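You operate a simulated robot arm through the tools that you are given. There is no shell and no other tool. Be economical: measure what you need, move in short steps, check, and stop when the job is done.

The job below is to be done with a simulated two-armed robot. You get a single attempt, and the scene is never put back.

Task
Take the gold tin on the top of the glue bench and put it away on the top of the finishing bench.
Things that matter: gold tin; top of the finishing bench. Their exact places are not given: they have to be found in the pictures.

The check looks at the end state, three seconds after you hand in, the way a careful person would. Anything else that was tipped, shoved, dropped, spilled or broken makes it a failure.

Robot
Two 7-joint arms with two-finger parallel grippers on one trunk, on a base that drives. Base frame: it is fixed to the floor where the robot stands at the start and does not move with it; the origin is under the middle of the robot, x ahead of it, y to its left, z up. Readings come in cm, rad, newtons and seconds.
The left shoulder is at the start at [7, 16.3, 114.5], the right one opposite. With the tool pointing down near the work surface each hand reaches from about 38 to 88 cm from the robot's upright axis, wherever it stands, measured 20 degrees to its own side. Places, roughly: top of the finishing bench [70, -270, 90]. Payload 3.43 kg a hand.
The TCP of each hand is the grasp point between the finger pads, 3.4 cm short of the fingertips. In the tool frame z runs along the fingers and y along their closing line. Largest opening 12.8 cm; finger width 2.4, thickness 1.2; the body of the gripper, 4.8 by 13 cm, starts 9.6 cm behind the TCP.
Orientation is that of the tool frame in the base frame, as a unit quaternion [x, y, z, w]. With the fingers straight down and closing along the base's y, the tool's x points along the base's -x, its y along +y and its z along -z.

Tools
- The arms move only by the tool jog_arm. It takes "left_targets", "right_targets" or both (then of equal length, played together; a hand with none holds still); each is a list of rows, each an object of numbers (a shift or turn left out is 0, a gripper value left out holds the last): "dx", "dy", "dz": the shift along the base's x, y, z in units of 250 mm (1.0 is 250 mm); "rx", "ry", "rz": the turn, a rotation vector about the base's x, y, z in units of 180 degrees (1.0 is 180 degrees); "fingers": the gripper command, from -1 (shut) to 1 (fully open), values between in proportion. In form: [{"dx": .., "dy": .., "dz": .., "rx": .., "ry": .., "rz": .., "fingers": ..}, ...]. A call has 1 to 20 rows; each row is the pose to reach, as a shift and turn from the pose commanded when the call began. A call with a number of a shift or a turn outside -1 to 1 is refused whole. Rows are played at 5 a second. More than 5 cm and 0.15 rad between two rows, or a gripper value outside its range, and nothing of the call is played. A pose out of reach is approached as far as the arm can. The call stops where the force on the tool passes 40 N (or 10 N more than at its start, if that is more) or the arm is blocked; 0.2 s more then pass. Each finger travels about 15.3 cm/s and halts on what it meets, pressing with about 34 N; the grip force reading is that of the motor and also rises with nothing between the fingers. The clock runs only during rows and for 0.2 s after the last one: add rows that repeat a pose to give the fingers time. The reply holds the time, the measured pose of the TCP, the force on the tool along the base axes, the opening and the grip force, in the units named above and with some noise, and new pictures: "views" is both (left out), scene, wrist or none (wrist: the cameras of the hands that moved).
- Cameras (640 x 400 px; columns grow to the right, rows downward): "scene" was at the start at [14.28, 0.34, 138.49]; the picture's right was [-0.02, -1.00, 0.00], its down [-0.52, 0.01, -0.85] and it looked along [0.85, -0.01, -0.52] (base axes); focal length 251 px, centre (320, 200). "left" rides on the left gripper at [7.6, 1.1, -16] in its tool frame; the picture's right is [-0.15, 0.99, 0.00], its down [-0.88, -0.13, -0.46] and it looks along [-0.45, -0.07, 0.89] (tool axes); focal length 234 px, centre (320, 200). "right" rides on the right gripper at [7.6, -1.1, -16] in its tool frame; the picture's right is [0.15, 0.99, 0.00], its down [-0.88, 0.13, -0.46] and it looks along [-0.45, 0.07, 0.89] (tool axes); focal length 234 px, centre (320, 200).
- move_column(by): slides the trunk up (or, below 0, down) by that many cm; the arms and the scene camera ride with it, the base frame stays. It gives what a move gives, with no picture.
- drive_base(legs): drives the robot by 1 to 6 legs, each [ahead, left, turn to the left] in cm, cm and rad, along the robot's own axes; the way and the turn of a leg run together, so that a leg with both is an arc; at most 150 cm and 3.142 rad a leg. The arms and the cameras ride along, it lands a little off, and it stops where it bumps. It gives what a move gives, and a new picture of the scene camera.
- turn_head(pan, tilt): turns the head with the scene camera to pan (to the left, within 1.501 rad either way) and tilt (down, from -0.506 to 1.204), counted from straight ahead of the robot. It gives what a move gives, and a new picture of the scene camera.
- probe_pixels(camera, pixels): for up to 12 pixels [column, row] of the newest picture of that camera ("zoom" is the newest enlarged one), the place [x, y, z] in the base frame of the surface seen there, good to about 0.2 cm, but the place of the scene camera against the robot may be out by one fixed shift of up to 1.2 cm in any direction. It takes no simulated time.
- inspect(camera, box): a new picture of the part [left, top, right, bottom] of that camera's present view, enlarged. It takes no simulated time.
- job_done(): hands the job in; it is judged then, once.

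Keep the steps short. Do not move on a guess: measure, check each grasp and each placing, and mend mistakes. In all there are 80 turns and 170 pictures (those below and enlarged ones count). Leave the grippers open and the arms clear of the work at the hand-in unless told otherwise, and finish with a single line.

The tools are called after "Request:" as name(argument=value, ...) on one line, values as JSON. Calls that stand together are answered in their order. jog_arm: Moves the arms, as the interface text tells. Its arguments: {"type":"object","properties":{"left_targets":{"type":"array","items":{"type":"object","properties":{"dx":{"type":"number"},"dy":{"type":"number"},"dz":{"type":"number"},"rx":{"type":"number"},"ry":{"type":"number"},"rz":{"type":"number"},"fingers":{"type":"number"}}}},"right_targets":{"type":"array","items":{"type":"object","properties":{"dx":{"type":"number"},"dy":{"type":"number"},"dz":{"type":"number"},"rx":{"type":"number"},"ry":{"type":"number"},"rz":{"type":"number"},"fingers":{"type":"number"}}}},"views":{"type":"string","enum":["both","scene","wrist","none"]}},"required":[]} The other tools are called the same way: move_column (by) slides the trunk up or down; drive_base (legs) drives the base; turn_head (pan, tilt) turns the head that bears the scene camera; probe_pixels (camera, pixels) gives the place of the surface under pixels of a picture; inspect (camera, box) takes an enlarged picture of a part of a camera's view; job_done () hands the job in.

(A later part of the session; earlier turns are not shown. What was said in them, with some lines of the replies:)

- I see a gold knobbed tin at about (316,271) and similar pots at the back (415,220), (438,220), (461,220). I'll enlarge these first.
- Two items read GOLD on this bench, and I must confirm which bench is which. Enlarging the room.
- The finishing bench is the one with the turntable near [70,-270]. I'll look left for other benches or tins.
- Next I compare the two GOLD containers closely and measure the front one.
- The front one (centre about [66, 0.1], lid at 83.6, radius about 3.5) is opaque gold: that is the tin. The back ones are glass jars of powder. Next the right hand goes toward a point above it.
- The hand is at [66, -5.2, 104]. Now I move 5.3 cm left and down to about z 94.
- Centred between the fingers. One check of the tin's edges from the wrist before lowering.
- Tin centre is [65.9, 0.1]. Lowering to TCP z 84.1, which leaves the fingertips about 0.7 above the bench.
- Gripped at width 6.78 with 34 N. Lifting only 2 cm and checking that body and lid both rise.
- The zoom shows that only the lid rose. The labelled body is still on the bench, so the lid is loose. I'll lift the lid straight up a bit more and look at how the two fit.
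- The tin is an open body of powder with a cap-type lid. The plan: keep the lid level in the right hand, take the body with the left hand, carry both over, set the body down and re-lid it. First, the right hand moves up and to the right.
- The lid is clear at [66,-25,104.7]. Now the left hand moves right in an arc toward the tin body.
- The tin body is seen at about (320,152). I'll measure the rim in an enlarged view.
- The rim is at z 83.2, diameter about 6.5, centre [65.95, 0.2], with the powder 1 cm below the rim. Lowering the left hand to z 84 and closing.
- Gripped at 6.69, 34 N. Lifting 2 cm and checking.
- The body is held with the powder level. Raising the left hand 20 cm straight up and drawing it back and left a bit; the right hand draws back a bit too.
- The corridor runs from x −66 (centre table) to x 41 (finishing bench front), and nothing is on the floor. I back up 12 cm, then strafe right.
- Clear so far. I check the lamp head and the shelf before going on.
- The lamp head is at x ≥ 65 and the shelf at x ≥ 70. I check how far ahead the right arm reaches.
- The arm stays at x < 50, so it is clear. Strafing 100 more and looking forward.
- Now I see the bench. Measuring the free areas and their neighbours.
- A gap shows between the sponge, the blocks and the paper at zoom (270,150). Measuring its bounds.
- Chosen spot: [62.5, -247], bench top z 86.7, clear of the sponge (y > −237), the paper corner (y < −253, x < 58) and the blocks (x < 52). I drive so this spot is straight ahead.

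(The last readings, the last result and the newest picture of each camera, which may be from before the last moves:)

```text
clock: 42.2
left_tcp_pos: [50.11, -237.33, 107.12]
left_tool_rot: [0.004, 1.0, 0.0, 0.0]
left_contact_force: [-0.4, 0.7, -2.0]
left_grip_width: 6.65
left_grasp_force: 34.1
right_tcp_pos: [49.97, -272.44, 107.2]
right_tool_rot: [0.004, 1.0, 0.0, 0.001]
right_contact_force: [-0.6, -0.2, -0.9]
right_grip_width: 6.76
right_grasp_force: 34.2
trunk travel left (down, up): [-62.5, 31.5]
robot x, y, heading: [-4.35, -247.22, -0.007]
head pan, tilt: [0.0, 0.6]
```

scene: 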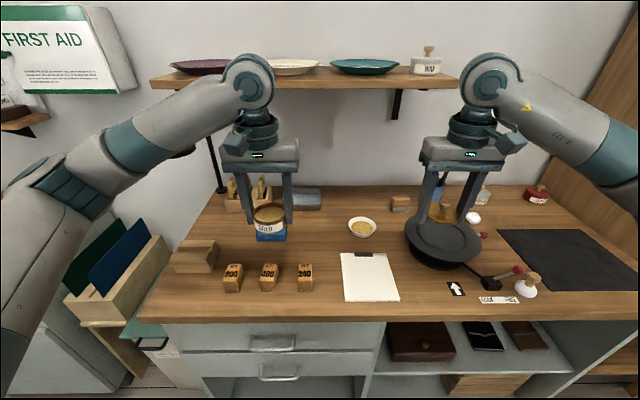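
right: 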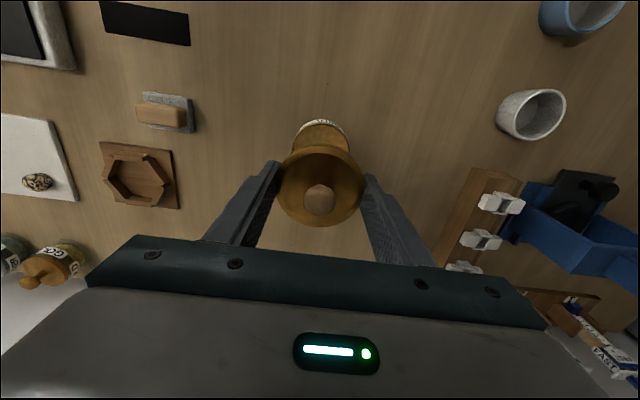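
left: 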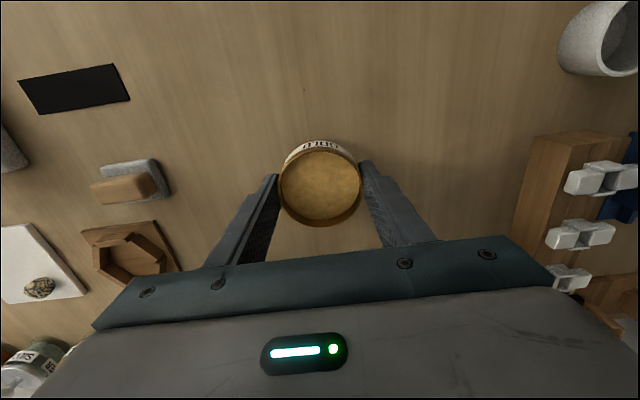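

A small bowl that was hidden before stands at (362,227). Re-measuring the bounds here.

Request:
probe_pixels(camera="scene", pixels=[[349, 227], [362, 237], [376, 227], [343, 254], [371, 253], [307, 264], [320, 240], [310, 225], [286, 235], [320, 205], [300, 84], [300, 76]])

Request:
inspect(camera="scene", box=[220, 160, 420, 310])

```text
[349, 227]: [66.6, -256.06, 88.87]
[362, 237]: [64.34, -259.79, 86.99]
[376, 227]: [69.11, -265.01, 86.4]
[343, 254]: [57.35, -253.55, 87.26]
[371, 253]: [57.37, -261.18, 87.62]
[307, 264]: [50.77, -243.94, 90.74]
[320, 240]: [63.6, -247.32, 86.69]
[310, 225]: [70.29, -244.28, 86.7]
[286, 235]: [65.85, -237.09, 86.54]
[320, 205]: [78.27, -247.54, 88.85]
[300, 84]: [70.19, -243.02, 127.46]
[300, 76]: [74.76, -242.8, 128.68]
```

```text
2.67 times, centred on (320, 235) of scene
```

zoom: 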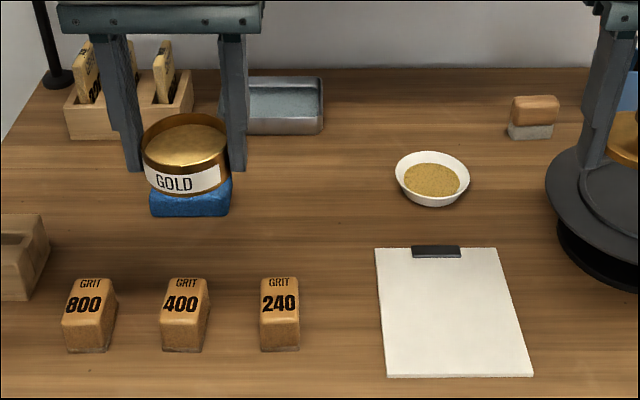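

Spot refined to [60.2, -246.7] (shelf edge is at x 70, so I keep the wrist off it). Left hand: down to z 97, then forward and right, low under the shelf.

Request:
jog_arm(left_targets=[{"dz": -0.13}, {"dz": -0.26}, {"dz": -0.4}, {"dz": -0.4, "dx": 0.1, "dy": -0.1}, {"dz": -0.4, "dx": 0.2, "dy": -0.2}, {"dz": -0.4, "dx": 0.3, "dy": -0.3}, {"dz": -0.4, "dx": 0.4, "dy": -0.375}, {"dz": -0.4, "dx": 0.4, "dy": -0.375}], views="both")

Request:
inspect(camera="scene", box=[220, 160, 420, 310])

```text
clock: 44.0
left_tcp_pos: [60.19, -246.66, 97.05]
left_tool_rot: [0.003, 1.0, 0.0, 0.0]
left_contact_force: [0.0, 0.2, -1.2]
left_grip_width: 6.65
left_grasp_force: 33.9
right_tcp_pos: [49.97, -272.42, 107.17]
right_tool_rot: [0.004, 1.0, 0.0, 0.0]
right_contact_force: [-0.1, 0.2, -0.5]
right_grip_width: 6.78
right_grasp_force: 34.5
trunk travel left (down, up): [-62.5, 31.5]
robot x, y, heading: [-4.69, -246.93, -0.005]
head pan, tilt: [0.0, 0.6]
```

scene: 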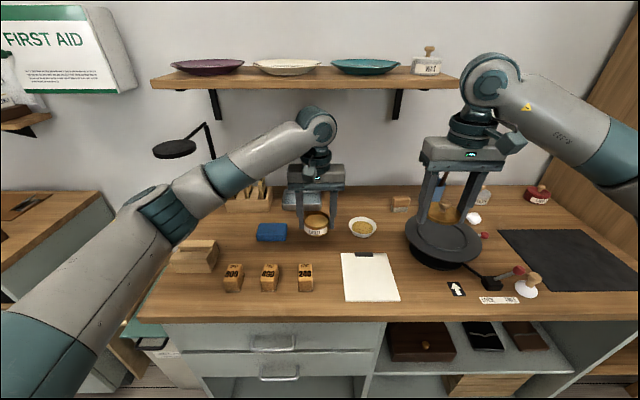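
left: 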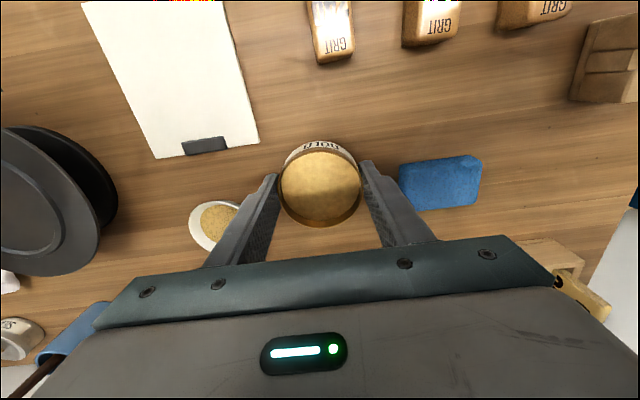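

```text
2.67 times, centred on (320, 235) of scene
```

zoom: 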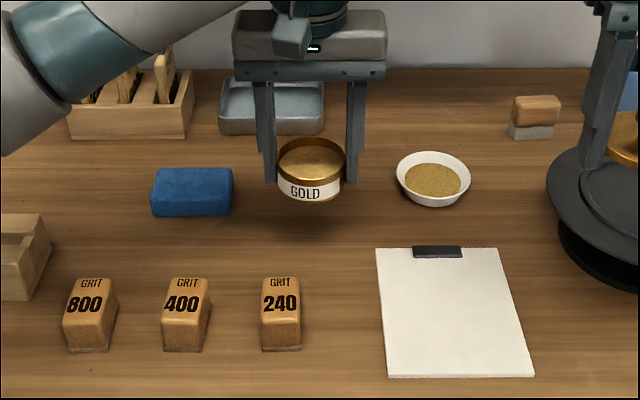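

The spot below is clear. Lowering to z 90.8, just above contact.

Request:
jog_arm(left_targets=[{"dz": -0.1}, {"dz": -0.18}, {"dz": -0.23}, {"dz": -0.25}, {"dz": -0.25}, {"dz": -0.25}], views="none")

Request:
jog_arm(left_targets=[{"dz": -0.004}, {"dz": -0.008}, {"dz": -0.012}, {"dz": -0.012}, {"dz": -0.012}], views="none")

Request:
inspect(camera="scene", box=[280, 200, 360, 260])

```text
clock: 45.4
left_tcp_pos: [60.04, -246.76, 90.69]
left_tool_rot: [0.003, 1.0, 0.0, 0.0]
left_contact_force: [-0.6, 0.8, -0.5]
left_grip_width: 6.64
left_grasp_force: 34.4
right_tcp_pos: [49.96, -272.44, 107.15]
right_tool_rot: [0.005, 1.0, 0.0, 0.0]
right_contact_force: [-0.2, -0.4, -0.5]
right_grip_width: 6.77
right_grasp_force: 34.6
trunk travel left (down, up): [-62.5, 31.5]
robot x, y, heading: [-4.94, -247.4, -0.009]
head pan, tilt: [0.0, 0.6]
```

```text
clock: 46.6
left_tcp_pos: [60.11, -246.74, 90.57]
left_tool_rot: [0.004, 1.0, 0.0, 0.001]
left_contact_force: [-0.6, -0.4, -0.8]
left_grip_width: 6.7
left_grasp_force: 33.9
right_tcp_pos: [50.02, -272.52, 107.3]
right_tool_rot: [0.004, 1.0, 0.0, 0.0]
right_contact_force: [0.7, -0.5, -0.5]
right_grip_width: 6.76
right_grasp_force: 34.6
trunk travel left (down, up): [-62.5, 31.5]
robot x, y, heading: [-4.79, -247.56, -0.012]
head pan, tilt: [0.0, 0.6]
```

```text
6.67 times, centred on (320, 230) of scene
```

zoom: 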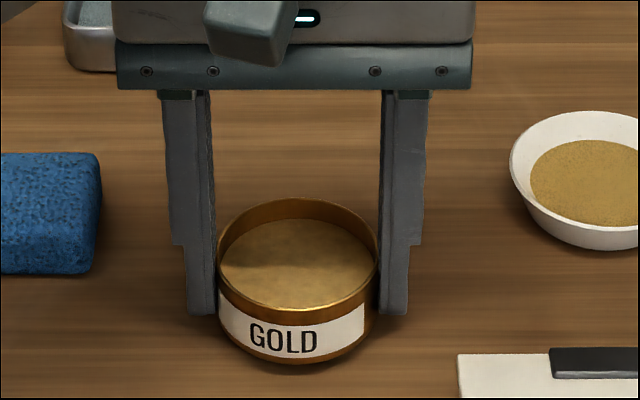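

No contact force yet. I go down in 0.05 cm steps until the force shows.

Request:
jog_arm(left_targets=[{"dz": -0.004}, {"dz": -0.006}, {"dz": -0.008}, {"dz": -0.008}, {"dz": -0.008}], views="none")

Request:
jog_arm(left_targets=[{"dz": -0.003}, {"dz": -0.006}, {"dz": -0.006}, {"dz": -0.006}], views="none")

```text
clock: 47.8
left_tcp_pos: [60.11, -246.81, 90.22]
left_tool_rot: [0.003, 1.0, 0.0, 0.0]
left_contact_force: [0.0, 0.4, -1.4]
left_grip_width: 6.65
left_grasp_force: 34.0
right_tcp_pos: [49.89, -272.43, 107.22]
right_tool_rot: [0.004, 1.0, 0.0, -0.001]
right_contact_force: [0.1, -0.7, -0.3]
right_grip_width: 6.74
right_grasp_force: 33.6
trunk travel left (down, up): [-62.5, 31.5]
robot x, y, heading: [-4.71, -247.05, -0.009]
head pan, tilt: [0.0, 0.6]
```

```text
clock: 48.8
left_tcp_pos: [60.09, -246.54, 90.17]
left_tool_rot: [0.004, 1.0, 0.0, 0.0]
left_contact_force: [0.1, 1.1, -1.0]
left_grip_width: 6.66
left_grasp_force: 33.6
right_tcp_pos: [49.97, -272.55, 107.23]
right_tool_rot: [0.004, 1.0, 0.0, 0.0]
right_contact_force: [0.1, -0.2, -1.1]
right_grip_width: 6.75
right_grasp_force: 33.6
trunk travel left (down, up): [-62.5, 31.5]
robot x, y, heading: [-4.37, -246.82, -0.011]
head pan, tilt: [0.0, 0.6]
```

Still no contact, so the bench top may be lower than the scene camera says. I check with the wrist camera.

Request:
inspect(camera="left", box=[220, 60, 420, 185])

Request:
probe_pixels(camera="zoom", pixels=[[100, 100], [320, 150], [450, 200], [320, 340], [320, 290], [320, 270]])

```text
3.20 times, centred on (320, 122) of left
```

zoom: 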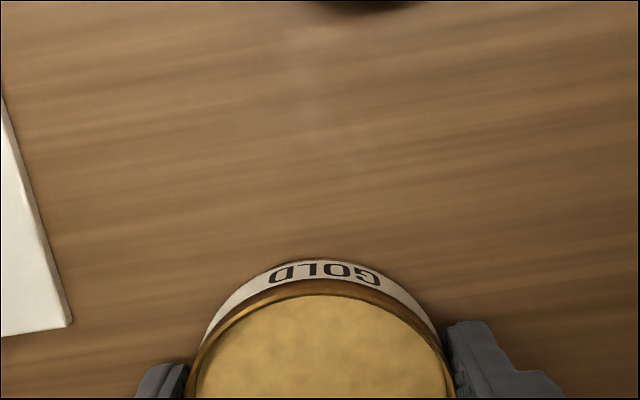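

```text
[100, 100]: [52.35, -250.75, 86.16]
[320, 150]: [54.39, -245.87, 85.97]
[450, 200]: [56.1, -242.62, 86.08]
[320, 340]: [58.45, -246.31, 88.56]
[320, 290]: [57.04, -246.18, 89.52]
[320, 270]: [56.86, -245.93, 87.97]
```

The bench top is at 86.05 by the wrist camera, so contact is expected near TCP 89.9. Lowering 0.3 cm in fine steps.

Request:
jog_arm(left_targets=[{"dz": -0.004}, {"dz": -0.008}, {"dz": -0.008}, {"dz": -0.008}], views="none")

Request:
jog_arm(left_targets=[{"dz": -0.003}, {"dz": -0.006}, {"dz": -0.006}, {"dz": -0.006}], views="none")

```text
clock: 49.8
left_tcp_pos: [60.14, -246.63, 89.93]
left_tool_rot: [0.004, 1.0, 0.0, 0.0]
left_contact_force: [-0.2, 0.3, -1.5]
left_grip_width: 6.66
left_grasp_force: 34.3
right_tcp_pos: [49.9, -272.54, 107.24]
right_tool_rot: [0.005, 1.0, -0.001, 0.0]
right_contact_force: [0.2, -0.6, 0.3]
right_grip_width: 6.74
right_grasp_force: 34.1
trunk travel left (down, up): [-62.5, 31.5]
robot x, y, heading: [-4.49, -247.01, -0.007]
head pan, tilt: [0.0, 0.6]
```

```text
clock: 50.8
left_tcp_pos: [60.13, -246.72, 89.8]
left_tool_rot: [0.003, 1.0, 0.0, 0.0]
left_contact_force: [-0.2, 0.6, -1.3]
left_grip_width: 6.67
left_grasp_force: 34.1
right_tcp_pos: [49.96, -272.32, 107.12]
right_tool_rot: [0.005, 1.0, 0.0, 0.0]
right_contact_force: [0.4, 0.2, -0.2]
right_grip_width: 6.78
right_grasp_force: 33.9
trunk travel left (down, up): [-62.5, 31.5]
robot x, y, heading: [-4.96, -247.32, -0.008]
head pan, tilt: [0.0, 0.6]
```

Weight (about −1.3 N) is still on the hand. Continuing.

Request:
jog_arm(left_targets=[{"dz": -0.003}, {"dz": -0.006}, {"dz": -0.006}, {"dz": -0.006}], views="none")

Request:
jog_arm(left_targets=[{"dz": -0.003}, {"dz": -0.006}, {"dz": -0.006}, {"dz": -0.006}], views="none")

```text
clock: 51.8
left_tcp_pos: [60.05, -246.79, 89.86]
left_tool_rot: [0.003, 1.0, 0.0, 0.001]
left_contact_force: [3.8, 0.5, 11.6]
left_grip_width: 6.66
left_grasp_force: 34.0
right_tcp_pos: [49.91, -272.44, 107.17]
right_tool_rot: [0.004, 1.0, 0.0, 0.0]
right_contact_force: [0.8, -1.4, -0.2]
right_grip_width: 6.76
right_grasp_force: 33.8
trunk travel left (down, up): [-62.5, 31.5]
robot x, y, heading: [-4.62, -247.29, -0.011]
head pan, tilt: [0.0, 0.6]
```

```text
clock: 52.8
left_tcp_pos: [60.05, -246.67, 89.81]
left_tool_rot: [0.003, 1.0, 0.0, 0.001]
left_contact_force: [7.8, 0.7, 23.7]
left_grip_width: 6.64
left_grasp_force: 34.1
right_tcp_pos: [49.77, -272.42, 107.17]
right_tool_rot: [0.005, 1.0, 0.0, 0.002]
right_contact_force: [-0.8, 0.7, -0.3]
right_grip_width: 6.76
right_grasp_force: 34.2
trunk travel left (down, up): [-62.5, 31.5]
robot x, y, heading: [-4.45, -246.8, -0.012]
head pan, tilt: [0.0, 0.6]
```

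Firm contact (24 N). I ease up 0.25 cm to take the pressure off, then open slowly.

Request:
jog_arm(left_targets=[{"dz": 0.006}, {"dz": 0.01}, {"dz": 0.01}, {"dz": 0.01, "fingers": 0.03}, {"dz": 0.01, "fingers": 0.06}, {"dz": 0.01, "fingers": 0.1}, {"dz": 0.01, "fingers": 0.2}, {"dz": 0.01, "fingers": 0.35}, {"dz": 0.01, "fingers": 0.5}, {"dz": 0.01, "fingers": 0.5}], views="wrist")

Request:
inspect(camera="scene", box=[280, 200, 360, 260])

```text
clock: 55.0
left_tcp_pos: [60.03, -246.64, 89.91]
left_tool_rot: [0.004, 1.0, 0.0, 0.001]
left_contact_force: [0.5, 0.2, 0.2]
left_grip_width: 9.6
left_grasp_force: 0.1
right_tcp_pos: [50.03, -272.4, 107.22]
right_tool_rot: [0.004, 1.0, 0.0, 0.0]
right_contact_force: [0.6, -0.4, 0.8]
right_grip_width: 6.76
right_grasp_force: 34.3
trunk travel left (down, up): [-62.5, 31.5]
robot x, y, heading: [-4.8, -247.39, -0.009]
head pan, tilt: [0.0, 0.6]
```

left: 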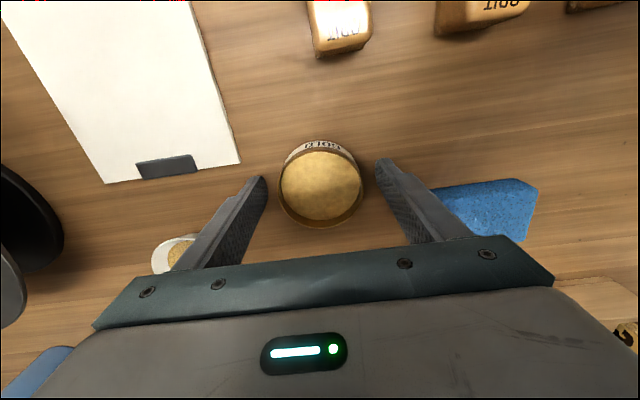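

```text
6.67 times, centred on (320, 230) of scene
```

zoom: 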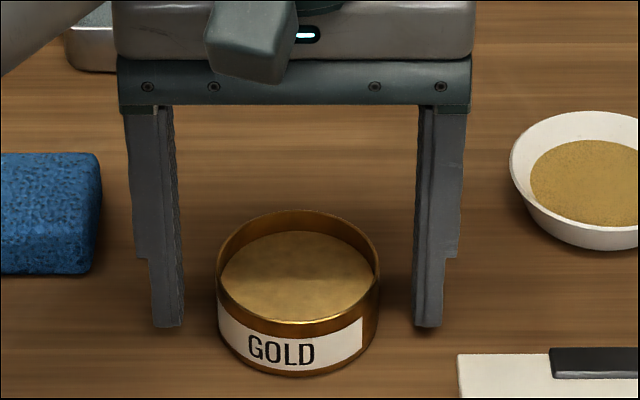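

The body stands free and level. The left hand goes up 8 cm, back toward me, then left and up.

Request:
jog_arm(left_targets=[{"dz": 0.1}, {"dz": 0.2}, {"dz": 0.32}, {"dz": 0.32, "dx": -0.15}, {"dz": 0.32, "dx": -0.3, "dy": 0.05}, {"dz": 0.4, "dx": -0.4, "dy": 0.15}, {"dz": 0.5, "dx": -0.45, "dy": 0.3}, {"dz": 0.6, "dx": -0.45, "dy": 0.45}, {"dz": 0.7, "dx": -0.45, "dy": 0.6}, {"dz": 0.7, "dx": -0.45, "dy": 0.6}], views="scene")

Request:
inspect(camera="right", box=[240, 110, 400, 250])

```text
clock: 57.2
left_tcp_pos: [48.92, -231.66, 107.27]
left_tool_rot: [0.004, 1.0, 0.001, -0.001]
left_contact_force: [0.6, -0.6, 0.1]
left_grip_width: 9.6
left_grasp_force: 0.0
right_tcp_pos: [50.21, -272.49, 107.17]
right_tool_rot: [0.004, 1.0, 0.0, 0.0]
right_contact_force: [0.1, 0.1, -0.5]
right_grip_width: 6.73
right_grasp_force: 34.3
trunk travel left (down, up): [-62.5, 31.5]
robot x, y, heading: [-4.77, -247.26, -0.013]
head pan, tilt: [0.0, 0.6]
```

scene: 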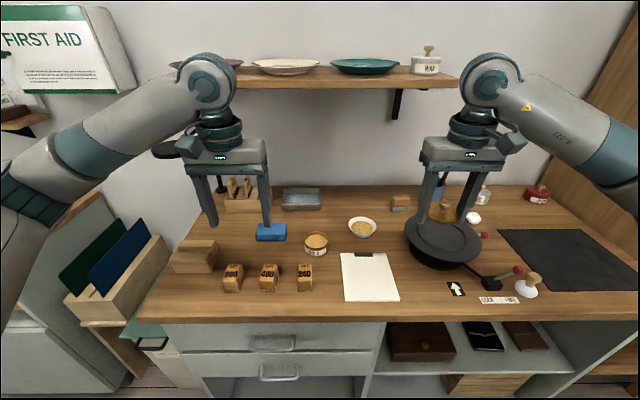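

```text
2.86 times, centred on (320, 180) of right
```

zoom: 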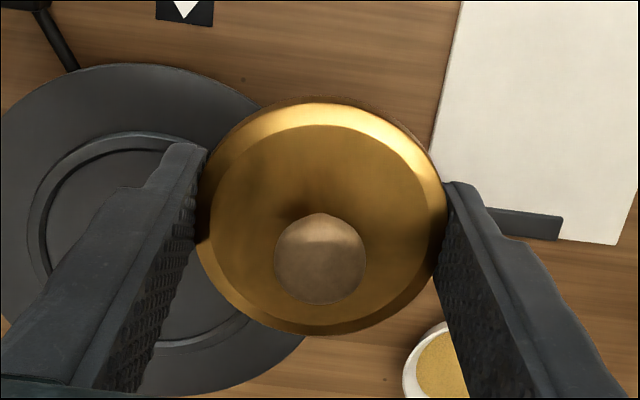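

The body stands in place at about [60.15, -246.7]. The lid hand moves over it at z 97, while the left hand goes further left.

Request:
jog_arm(left_targets=[{"dy": 0.1}, {"dy": 0.2}, {"dy": 0.3}, {"dy": 0.4}, {"dy": 0.4}, {"dy": 0.4}, {"dy": 0.4}, {"dy": 0.4}, {"dy": 0.4}, {"dy": 0.4}, {"dy": 0.4}], right_targets=[{"dy": 0}, {"dy": 0.15}, {"dy": 0.3}, {"dy": 0.45}, {"dy": 0.6, "dz": -0.1}, {"dy": 0.75, "dz": -0.2}, {"dy": 0.9, "dz": -0.3}, {"dy": 1.0, "dz": -0.4, "dx": 0.1}, {"dy": 1.0, "dz": -0.4, "dx": 0.25}, {"dy": 1.0, "dz": -0.4, "dx": 0.4}, {"dy": 1.0, "dz": -0.4, "dx": 0.4}], views="both")

Request:
inspect(camera="right", box=[260, 110, 380, 230])

Request:
inspect(camera="scene", box=[276, 190, 356, 260])

```text
clock: 59.6
left_tcp_pos: [48.84, -221.58, 107.22]
left_tool_rot: [0.004, 1.0, 0.0, 0.0]
left_contact_force: [0.5, 0.5, 0.4]
left_grip_width: 9.57
left_grasp_force: 0.0
right_tcp_pos: [59.91, -247.64, 97.23]
right_tool_rot: [0.005, 1.0, 0.0, 0.0]
right_contact_force: [-0.2, -0.3, 0.3]
right_grip_width: 6.75
right_grasp_force: 33.7
trunk travel left (down, up): [-62.5, 31.5]
robot x, y, heading: [-4.72, -246.69, -0.008]
head pan, tilt: [0.0, 0.6]
```

scene: 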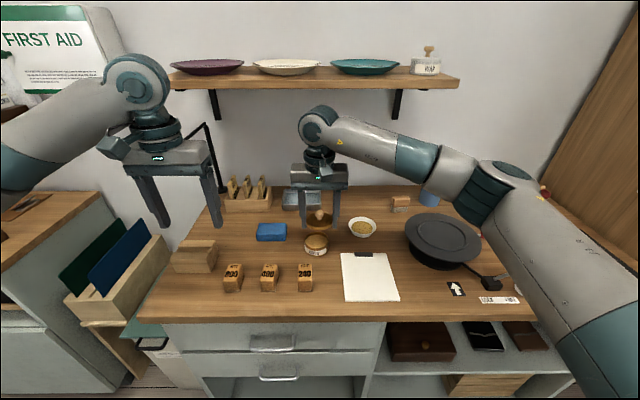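
right: 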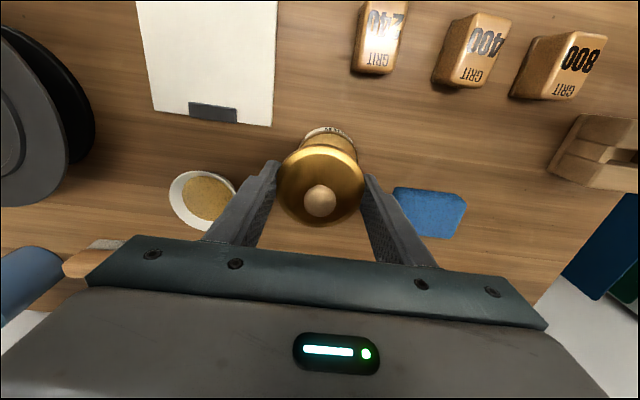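
left: 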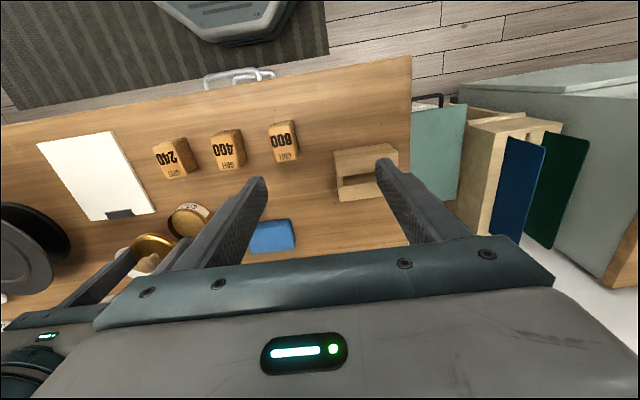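

```text
3.33 times, centred on (320, 170) of right
```

zoom: 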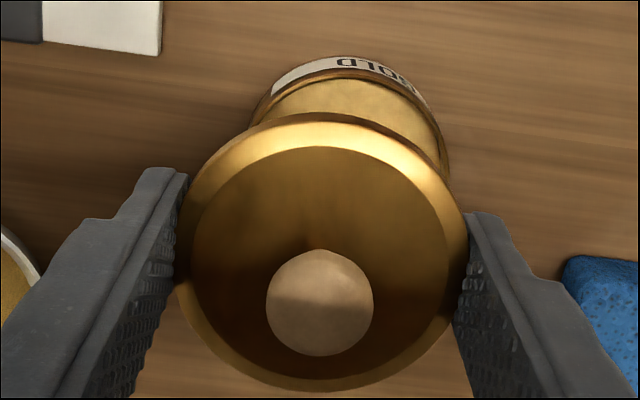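

```text
5.71 times, centred on (316, 225) of scene
```

zoom: 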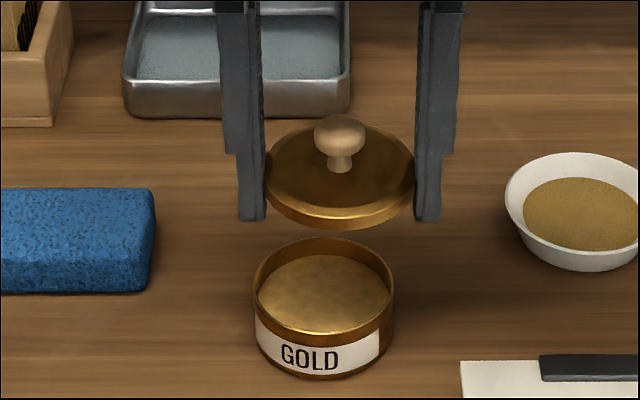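

The lid sits about 0.95 cm too far right. Correcting by dy +0.95, dx +0.25 and lowering to z 94.5.

Request:
jog_arm(right_targets=[{"dy": 0.038, "dx": 0.01}, {"dy": 0.038, "dx": 0.01, "dz": -0.06}, {"dy": 0.038, "dx": 0.01, "dz": -0.11}, {"dy": 0.038, "dx": 0.01, "dz": -0.11}, {"dy": 0.038, "dx": 0.01, "dz": -0.11}], views="none")

Request:
inspect(camera="scene", box=[292, 205, 340, 255])

Request:
inspect(camera="left", box=[120, 180, 240, 280])

```text
clock: 60.8
left_tcp_pos: [48.85, -221.74, 107.36]
left_tool_rot: [0.003, 1.0, 0.0, 0.0]
left_contact_force: [-0.3, 0.1, -0.3]
left_grip_width: 9.61
left_grasp_force: 0.1
right_tcp_pos: [60.27, -246.5, 94.41]
right_tool_rot: [0.005, 1.0, 0.0, -0.001]
right_contact_force: [-0.5, -0.7, 0.4]
right_grip_width: 6.77
right_grasp_force: 34.2
trunk travel left (down, up): [-62.5, 31.5]
robot x, y, heading: [-4.81, -247.01, -0.011]
head pan, tilt: [0.0, 0.6]
```

```text
8.00 times, centred on (316, 230) of scene
```

zoom: 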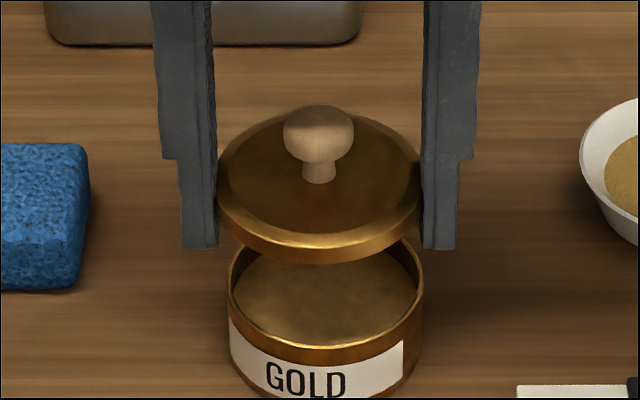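

```text
4.00 times, centred on (180, 230) of left
```

zoom: 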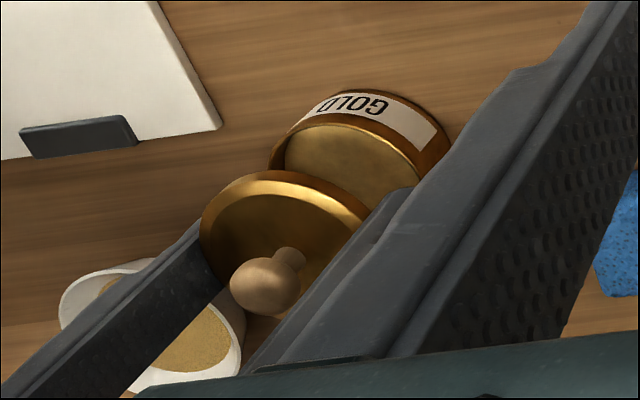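

By columns the lid is about 0.18 cm too far left (lid centre 319.5, rim centre 325.5 in the zoom, corrected for range). Moving dy −0.18 and measuring x by probing.

Request:
jog_arm(right_targets=[{"dy": -0.007}, {"dy": -0.007}, {"dy": -0.007}], views="none")

Request:
inspect(camera="scene", box=[292, 210, 340, 260])

```text
clock: 61.6
left_tcp_pos: [48.88, -221.57, 107.17]
left_tool_rot: [0.004, 1.0, 0.0, -0.001]
left_contact_force: [0.9, -0.5, -0.2]
left_grip_width: 9.59
left_grasp_force: 0.0
right_tcp_pos: [60.21, -246.68, 94.5]
right_tool_rot: [0.004, 1.0, -0.001, 0.0]
right_contact_force: [-0.4, 0.3, -0.3]
right_grip_width: 6.77
right_grasp_force: 33.7
trunk travel left (down, up): [-62.5, 31.5]
robot x, y, heading: [-4.37, -247.15, -0.008]
head pan, tilt: [0.0, 0.6]
```

```text
8.00 times, centred on (316, 235) of scene
```

zoom: 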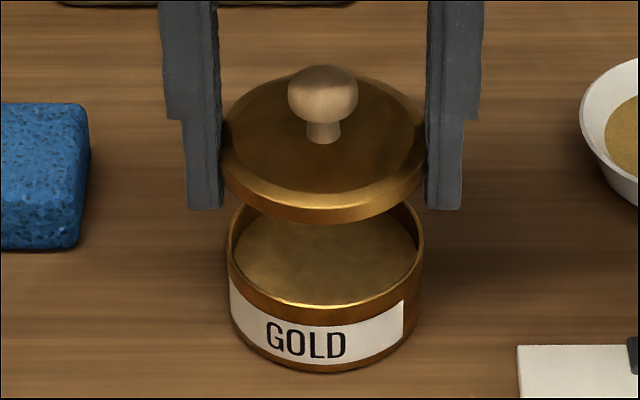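

y is aligned to about 0.02. Now x: probing the front edges of rim and lid.

Request:
probe_pixels(camera="zoom", pixels=[[325, 308], [325, 312], [325, 318], [325, 330], [325, 197], [325, 203], [325, 210], [325, 216], [270, 297], [380, 297], [270, 208], [380, 208]])

```text
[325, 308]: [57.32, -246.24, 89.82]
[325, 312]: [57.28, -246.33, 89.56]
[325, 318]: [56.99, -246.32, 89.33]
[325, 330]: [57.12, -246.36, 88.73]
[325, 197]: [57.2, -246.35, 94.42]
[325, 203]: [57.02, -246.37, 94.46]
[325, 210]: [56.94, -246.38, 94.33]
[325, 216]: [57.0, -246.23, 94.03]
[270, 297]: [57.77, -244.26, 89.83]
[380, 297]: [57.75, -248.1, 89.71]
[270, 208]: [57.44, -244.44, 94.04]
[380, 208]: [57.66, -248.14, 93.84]
```

The lid's x is about 0.1 short. Adding dx +0.1 and lowering to z 91.0.

Request:
jog_arm(right_targets=[{"dx": 0.004, "dz": -0.05}, {"dx": 0.004, "dz": -0.09}, {"dx": 0.004, "dz": -0.12}, {"dx": 0.004, "dz": -0.14}, {"dx": 0.004, "dz": -0.14}], views="none")

Request:
inspect(camera="scene", box=[292, 210, 340, 260])

```text
clock: 62.8
left_tcp_pos: [48.87, -221.58, 107.22]
left_tool_rot: [0.004, 1.0, 0.0, 0.0]
left_contact_force: [0.5, -0.1, 0.0]
left_grip_width: 9.59
left_grasp_force: 0.1
right_tcp_pos: [60.32, -246.67, 90.97]
right_tool_rot: [0.005, 1.0, -0.001, 0.0]
right_contact_force: [-0.9, -0.1, 0.3]
right_grip_width: 6.75
right_grasp_force: 34.1
trunk travel left (down, up): [-62.5, 31.5]
robot x, y, heading: [-4.66, -247.48, -0.005]
head pan, tilt: [0.0, 0.6]
```

```text
8.00 times, centred on (316, 235) of scene
```

zoom: 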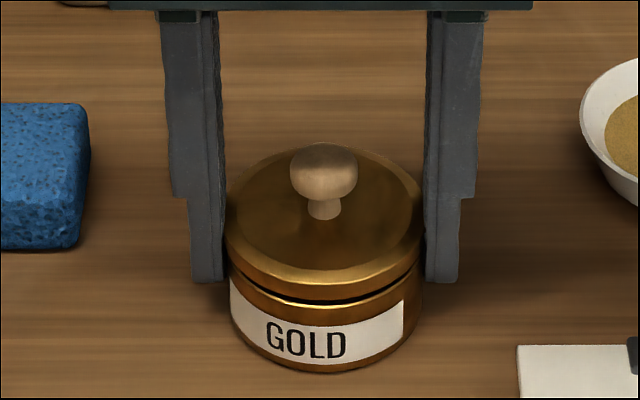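

Well aligned, with a thin gap left. Lowering in fine steps while watching the force.

Request:
jog_arm(right_targets=[{"dz": -0.008}, {"dz": -0.016}, {"dz": -0.022}, {"dz": -0.022}, {"dz": -0.022}], views="none")

Request:
jog_arm(right_targets=[{"dz": -0.004}, {"dz": -0.008}, {"dz": -0.008}, {"dz": -0.008}], views="none")

Request:
inspect(camera="scene", box=[292, 210, 340, 260])

```text
clock: 64.0
left_tcp_pos: [48.79, -221.69, 107.13]
left_tool_rot: [0.003, 1.0, 0.0, 0.0]
left_contact_force: [0.1, -0.2, -0.6]
left_grip_width: 9.6
left_grasp_force: 0.1
right_tcp_pos: [60.33, -246.68, 90.5]
right_tool_rot: [0.004, 1.0, -0.001, 0.0]
right_contact_force: [-0.6, -0.1, -0.6]
right_grip_width: 6.76
right_grasp_force: 33.3
trunk travel left (down, up): [-62.5, 31.5]
robot x, y, heading: [-4.9, -246.82, -0.0]
head pan, tilt: [0.0, 0.6]
```

```text
clock: 65.0
left_tcp_pos: [48.87, -221.57, 107.18]
left_tool_rot: [0.003, 1.0, 0.0, 0.0]
left_contact_force: [0.1, -0.5, 0.9]
left_grip_width: 9.61
left_grasp_force: 0.0
right_tcp_pos: [60.37, -246.72, 90.22]
right_tool_rot: [0.004, 1.0, 0.0, 0.0]
right_contact_force: [-0.2, -0.3, 0.1]
right_grip_width: 6.77
right_grasp_force: 34.1
trunk travel left (down, up): [-62.5, 31.5]
robot x, y, heading: [-4.48, -246.78, -0.009]
head pan, tilt: [0.0, 0.6]
```

```text
8.00 times, centred on (316, 235) of scene
```

zoom: 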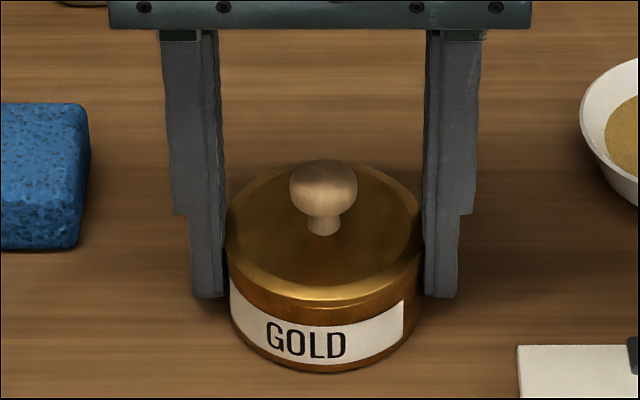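

Nearly seated, but a small strip of body still shows above the label. Continuing down in 0.1 steps.

Request:
jog_arm(right_targets=[{"dz": -0.003}, {"dz": -0.005}, {"dz": -0.005}, {"dz": -0.005}], views="none")

Request:
jog_arm(right_targets=[{"dz": -0.003}, {"dz": -0.005}, {"dz": -0.005}, {"dz": -0.005}], views="none")

```text
clock: 66.0
left_tcp_pos: [48.84, -221.63, 107.1]
left_tool_rot: [0.004, 1.0, 0.0, 0.0]
left_contact_force: [0.6, 0.3, 0.5]
left_grip_width: 9.58
left_grasp_force: 0.1
right_tcp_pos: [60.44, -246.67, 90.22]
right_tool_rot: [0.004, 1.0, 0.0, 0.0]
right_contact_force: [0.2, 0.8, 0.3]
right_grip_width: 6.74
right_grasp_force: 33.9
trunk travel left (down, up): [-62.5, 31.5]
robot x, y, heading: [-4.9, -246.87, -0.01]
head pan, tilt: [0.0, 0.6]
```

```text
clock: 67.0
left_tcp_pos: [48.64, -221.59, 107.36]
left_tool_rot: [0.003, 1.0, 0.001, 0.0]
left_contact_force: [0.1, 0.4, 0.8]
left_grip_width: 9.61
left_grasp_force: 0.1
right_tcp_pos: [60.32, -246.61, 90.19]
right_tool_rot: [0.004, 1.0, 0.0, 0.001]
right_contact_force: [3.1, 0.3, 12.6]
right_grip_width: 6.74
right_grasp_force: 33.8
trunk travel left (down, up): [-62.5, 31.5]
robot x, y, heading: [-4.39, -246.77, -0.007]
head pan, tilt: [0.0, 0.6]
```

Contact (12.6 N) at z 90.15, exactly the expected seated height. Looking at the seat.

Request:
inspect(camera="scene", box=[300, 218, 336, 254])

Request:
probe_pixels(camera="scene", pixels=[[306, 237], [327, 237], [316, 245], [316, 229]])

```text
11.11 times, centred on (318, 236) of scene
```

zoom: 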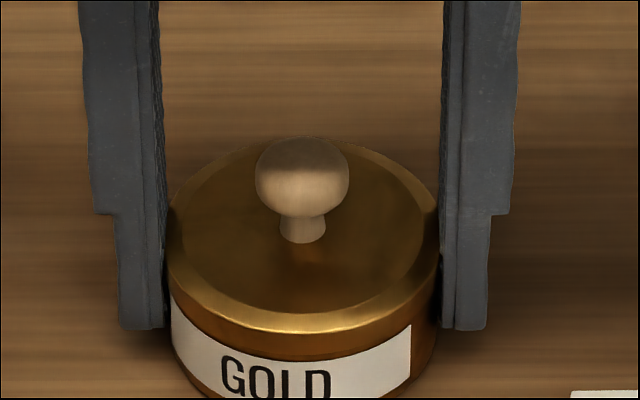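

```text
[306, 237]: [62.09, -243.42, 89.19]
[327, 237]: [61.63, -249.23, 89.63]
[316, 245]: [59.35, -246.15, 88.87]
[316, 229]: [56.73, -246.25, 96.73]
```

It looks seated like at the start. I ease off the pressure (0.1 up) and open slowly.

Request:
jog_arm(right_targets=[{"dz": 0.003}, {"dz": 0.004}, {"dz": 0.004}, {"dz": 0.004, "fingers": 0.04}, {"dz": 0.004, "fingers": 0.07}, {"dz": 0.004, "fingers": 0.1}, {"dz": 0.004, "fingers": 0.2}, {"dz": 0.004, "fingers": 0.35}, {"dz": 0.004, "fingers": 0.5}, {"dz": 0.004, "fingers": 0.5}], views="both")

Request:
inspect(camera="scene", box=[294, 218, 342, 258])

Request:
inspect(camera="right", box=[260, 110, 380, 240])

```text
clock: 69.2
left_tcp_pos: [48.9, -221.59, 107.22]
left_tool_rot: [0.003, 1.0, 0.0, 0.001]
left_contact_force: [-0.5, -0.7, -0.7]
left_grip_width: 9.61
left_grasp_force: 0.1
right_tcp_pos: [60.31, -246.59, 90.09]
right_tool_rot: [0.005, 1.0, 0.0, 0.0]
right_contact_force: [0.2, 0.2, 0.1]
right_grip_width: 9.58
right_grasp_force: 0.1
trunk travel left (down, up): [-62.5, 31.5]
robot x, y, heading: [-4.54, -247.24, -0.004]
head pan, tilt: [0.0, 0.6]
```

scene: 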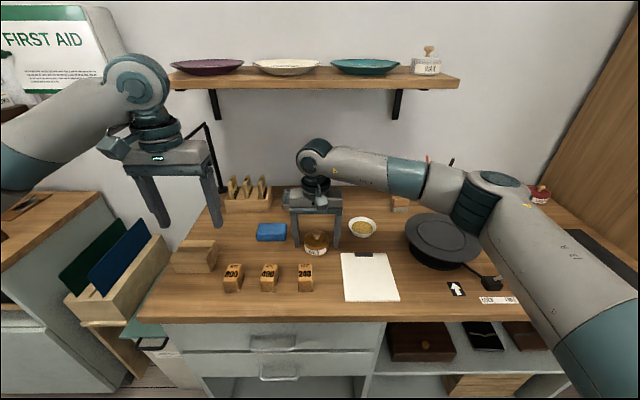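
right: 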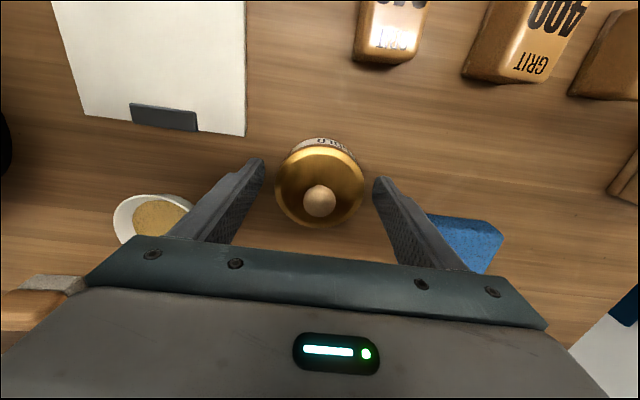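

```text
10.00 times, centred on (318, 238) of scene
```

zoom: 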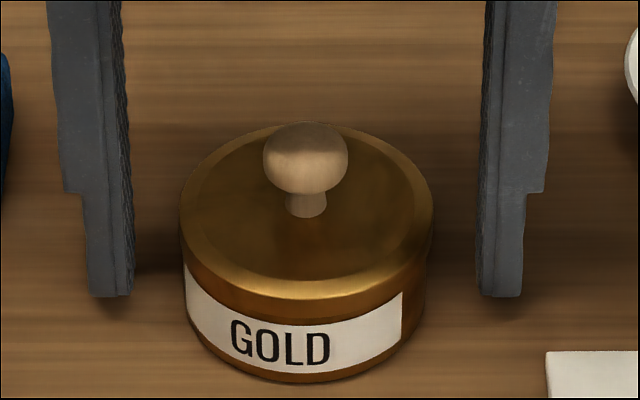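

```text
3.08 times, centred on (320, 175) of right
```

zoom: 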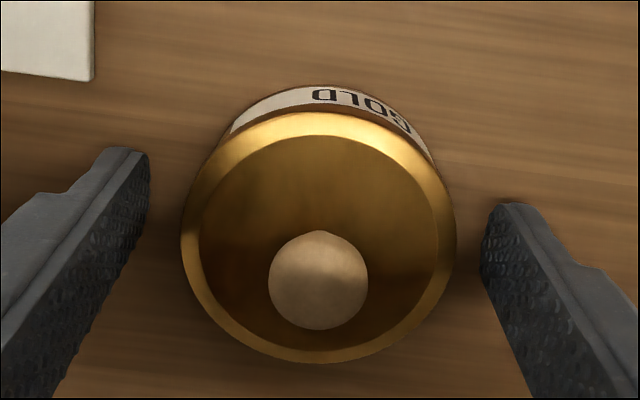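

The lid sits flat and centred. The right hand goes up 8 cm, back toward me, then right and up; both hands open fully.

Request:
jog_arm(right_targets=[{"dz": 0.1}, {"dz": 0.2}, {"dz": 0.32}, {"dz": 0.32, "dx": -0.15}, {"dz": 0.32, "dx": -0.3}, {"dz": 0.4, "dx": -0.42, "dy": -0.1}, {"dz": 0.5, "dx": -0.45, "dy": -0.25}, {"dz": 0.6, "dx": -0.45, "dy": -0.4}, {"dz": 0.7, "dx": -0.45, "dy": -0.55}, {"dz": 0.7, "dx": -0.45, "dy": -0.7, "fingers": 1}, {"dz": 0.7, "dx": -0.45, "dy": -0.85, "fingers": 1}, {"dz": 0.7, "dx": -0.45, "dy": -0.85, "fingers": 1}], left_targets=[{}, {}, {}, {}, {}, {}, {}, {}, {}, {"fingers": 1}, {"fingers": 1}, {"fingers": 1}], views="scene")

Request:
inspect(camera="scene", box=[294, 218, 342, 258])

```text
clock: 71.8
left_tcp_pos: [48.89, -221.55, 107.12]
left_tool_rot: [0.003, 1.0, 0.0, -0.001]
left_contact_force: [0.8, -0.7, -0.1]
left_grip_width: 12.83
left_grasp_force: 0.0
right_tcp_pos: [49.26, -268.0, 107.53]
right_tool_rot: [0.003, 1.0, 0.0, 0.001]
right_contact_force: [0.3, 0.0, -0.5]
right_grip_width: 12.78
right_grasp_force: 0.2
trunk travel left (down, up): [-62.5, 31.5]
robot x, y, heading: [-4.6, -247.22, -0.013]
head pan, tilt: [0.0, 0.6]
```

scene: 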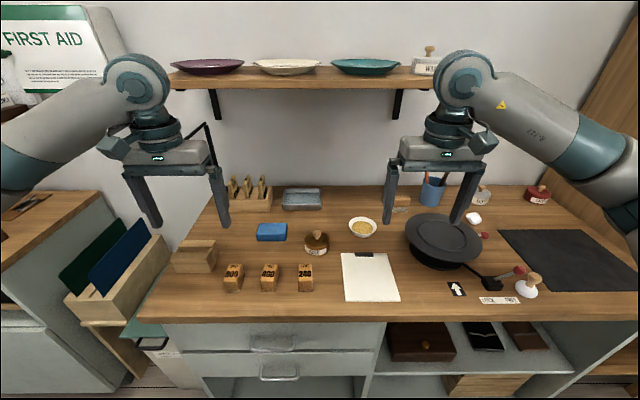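

```text
10.00 times, centred on (318, 238) of scene
```

zoom: 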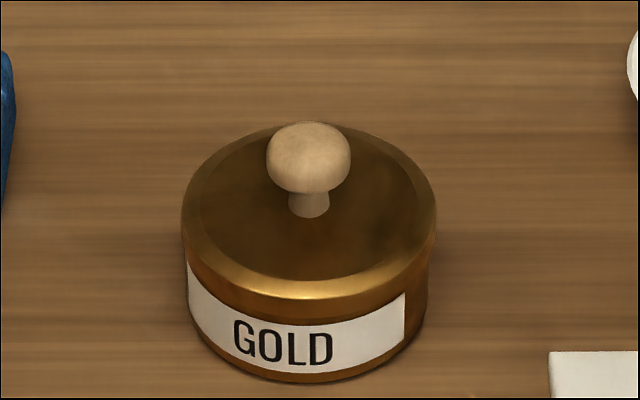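

The tin stands closed and level on the finishing bench. Its neighbours look undisturbed, and both hands are open and clear, so I hand in.

Request:
job_done()

```text
The job is handed in.
```

The gold tin is on the top of the finishing bench with its lid back on; the lid was loose, so I carried lid and body separately, and I saw nothing spilled or disturbed.
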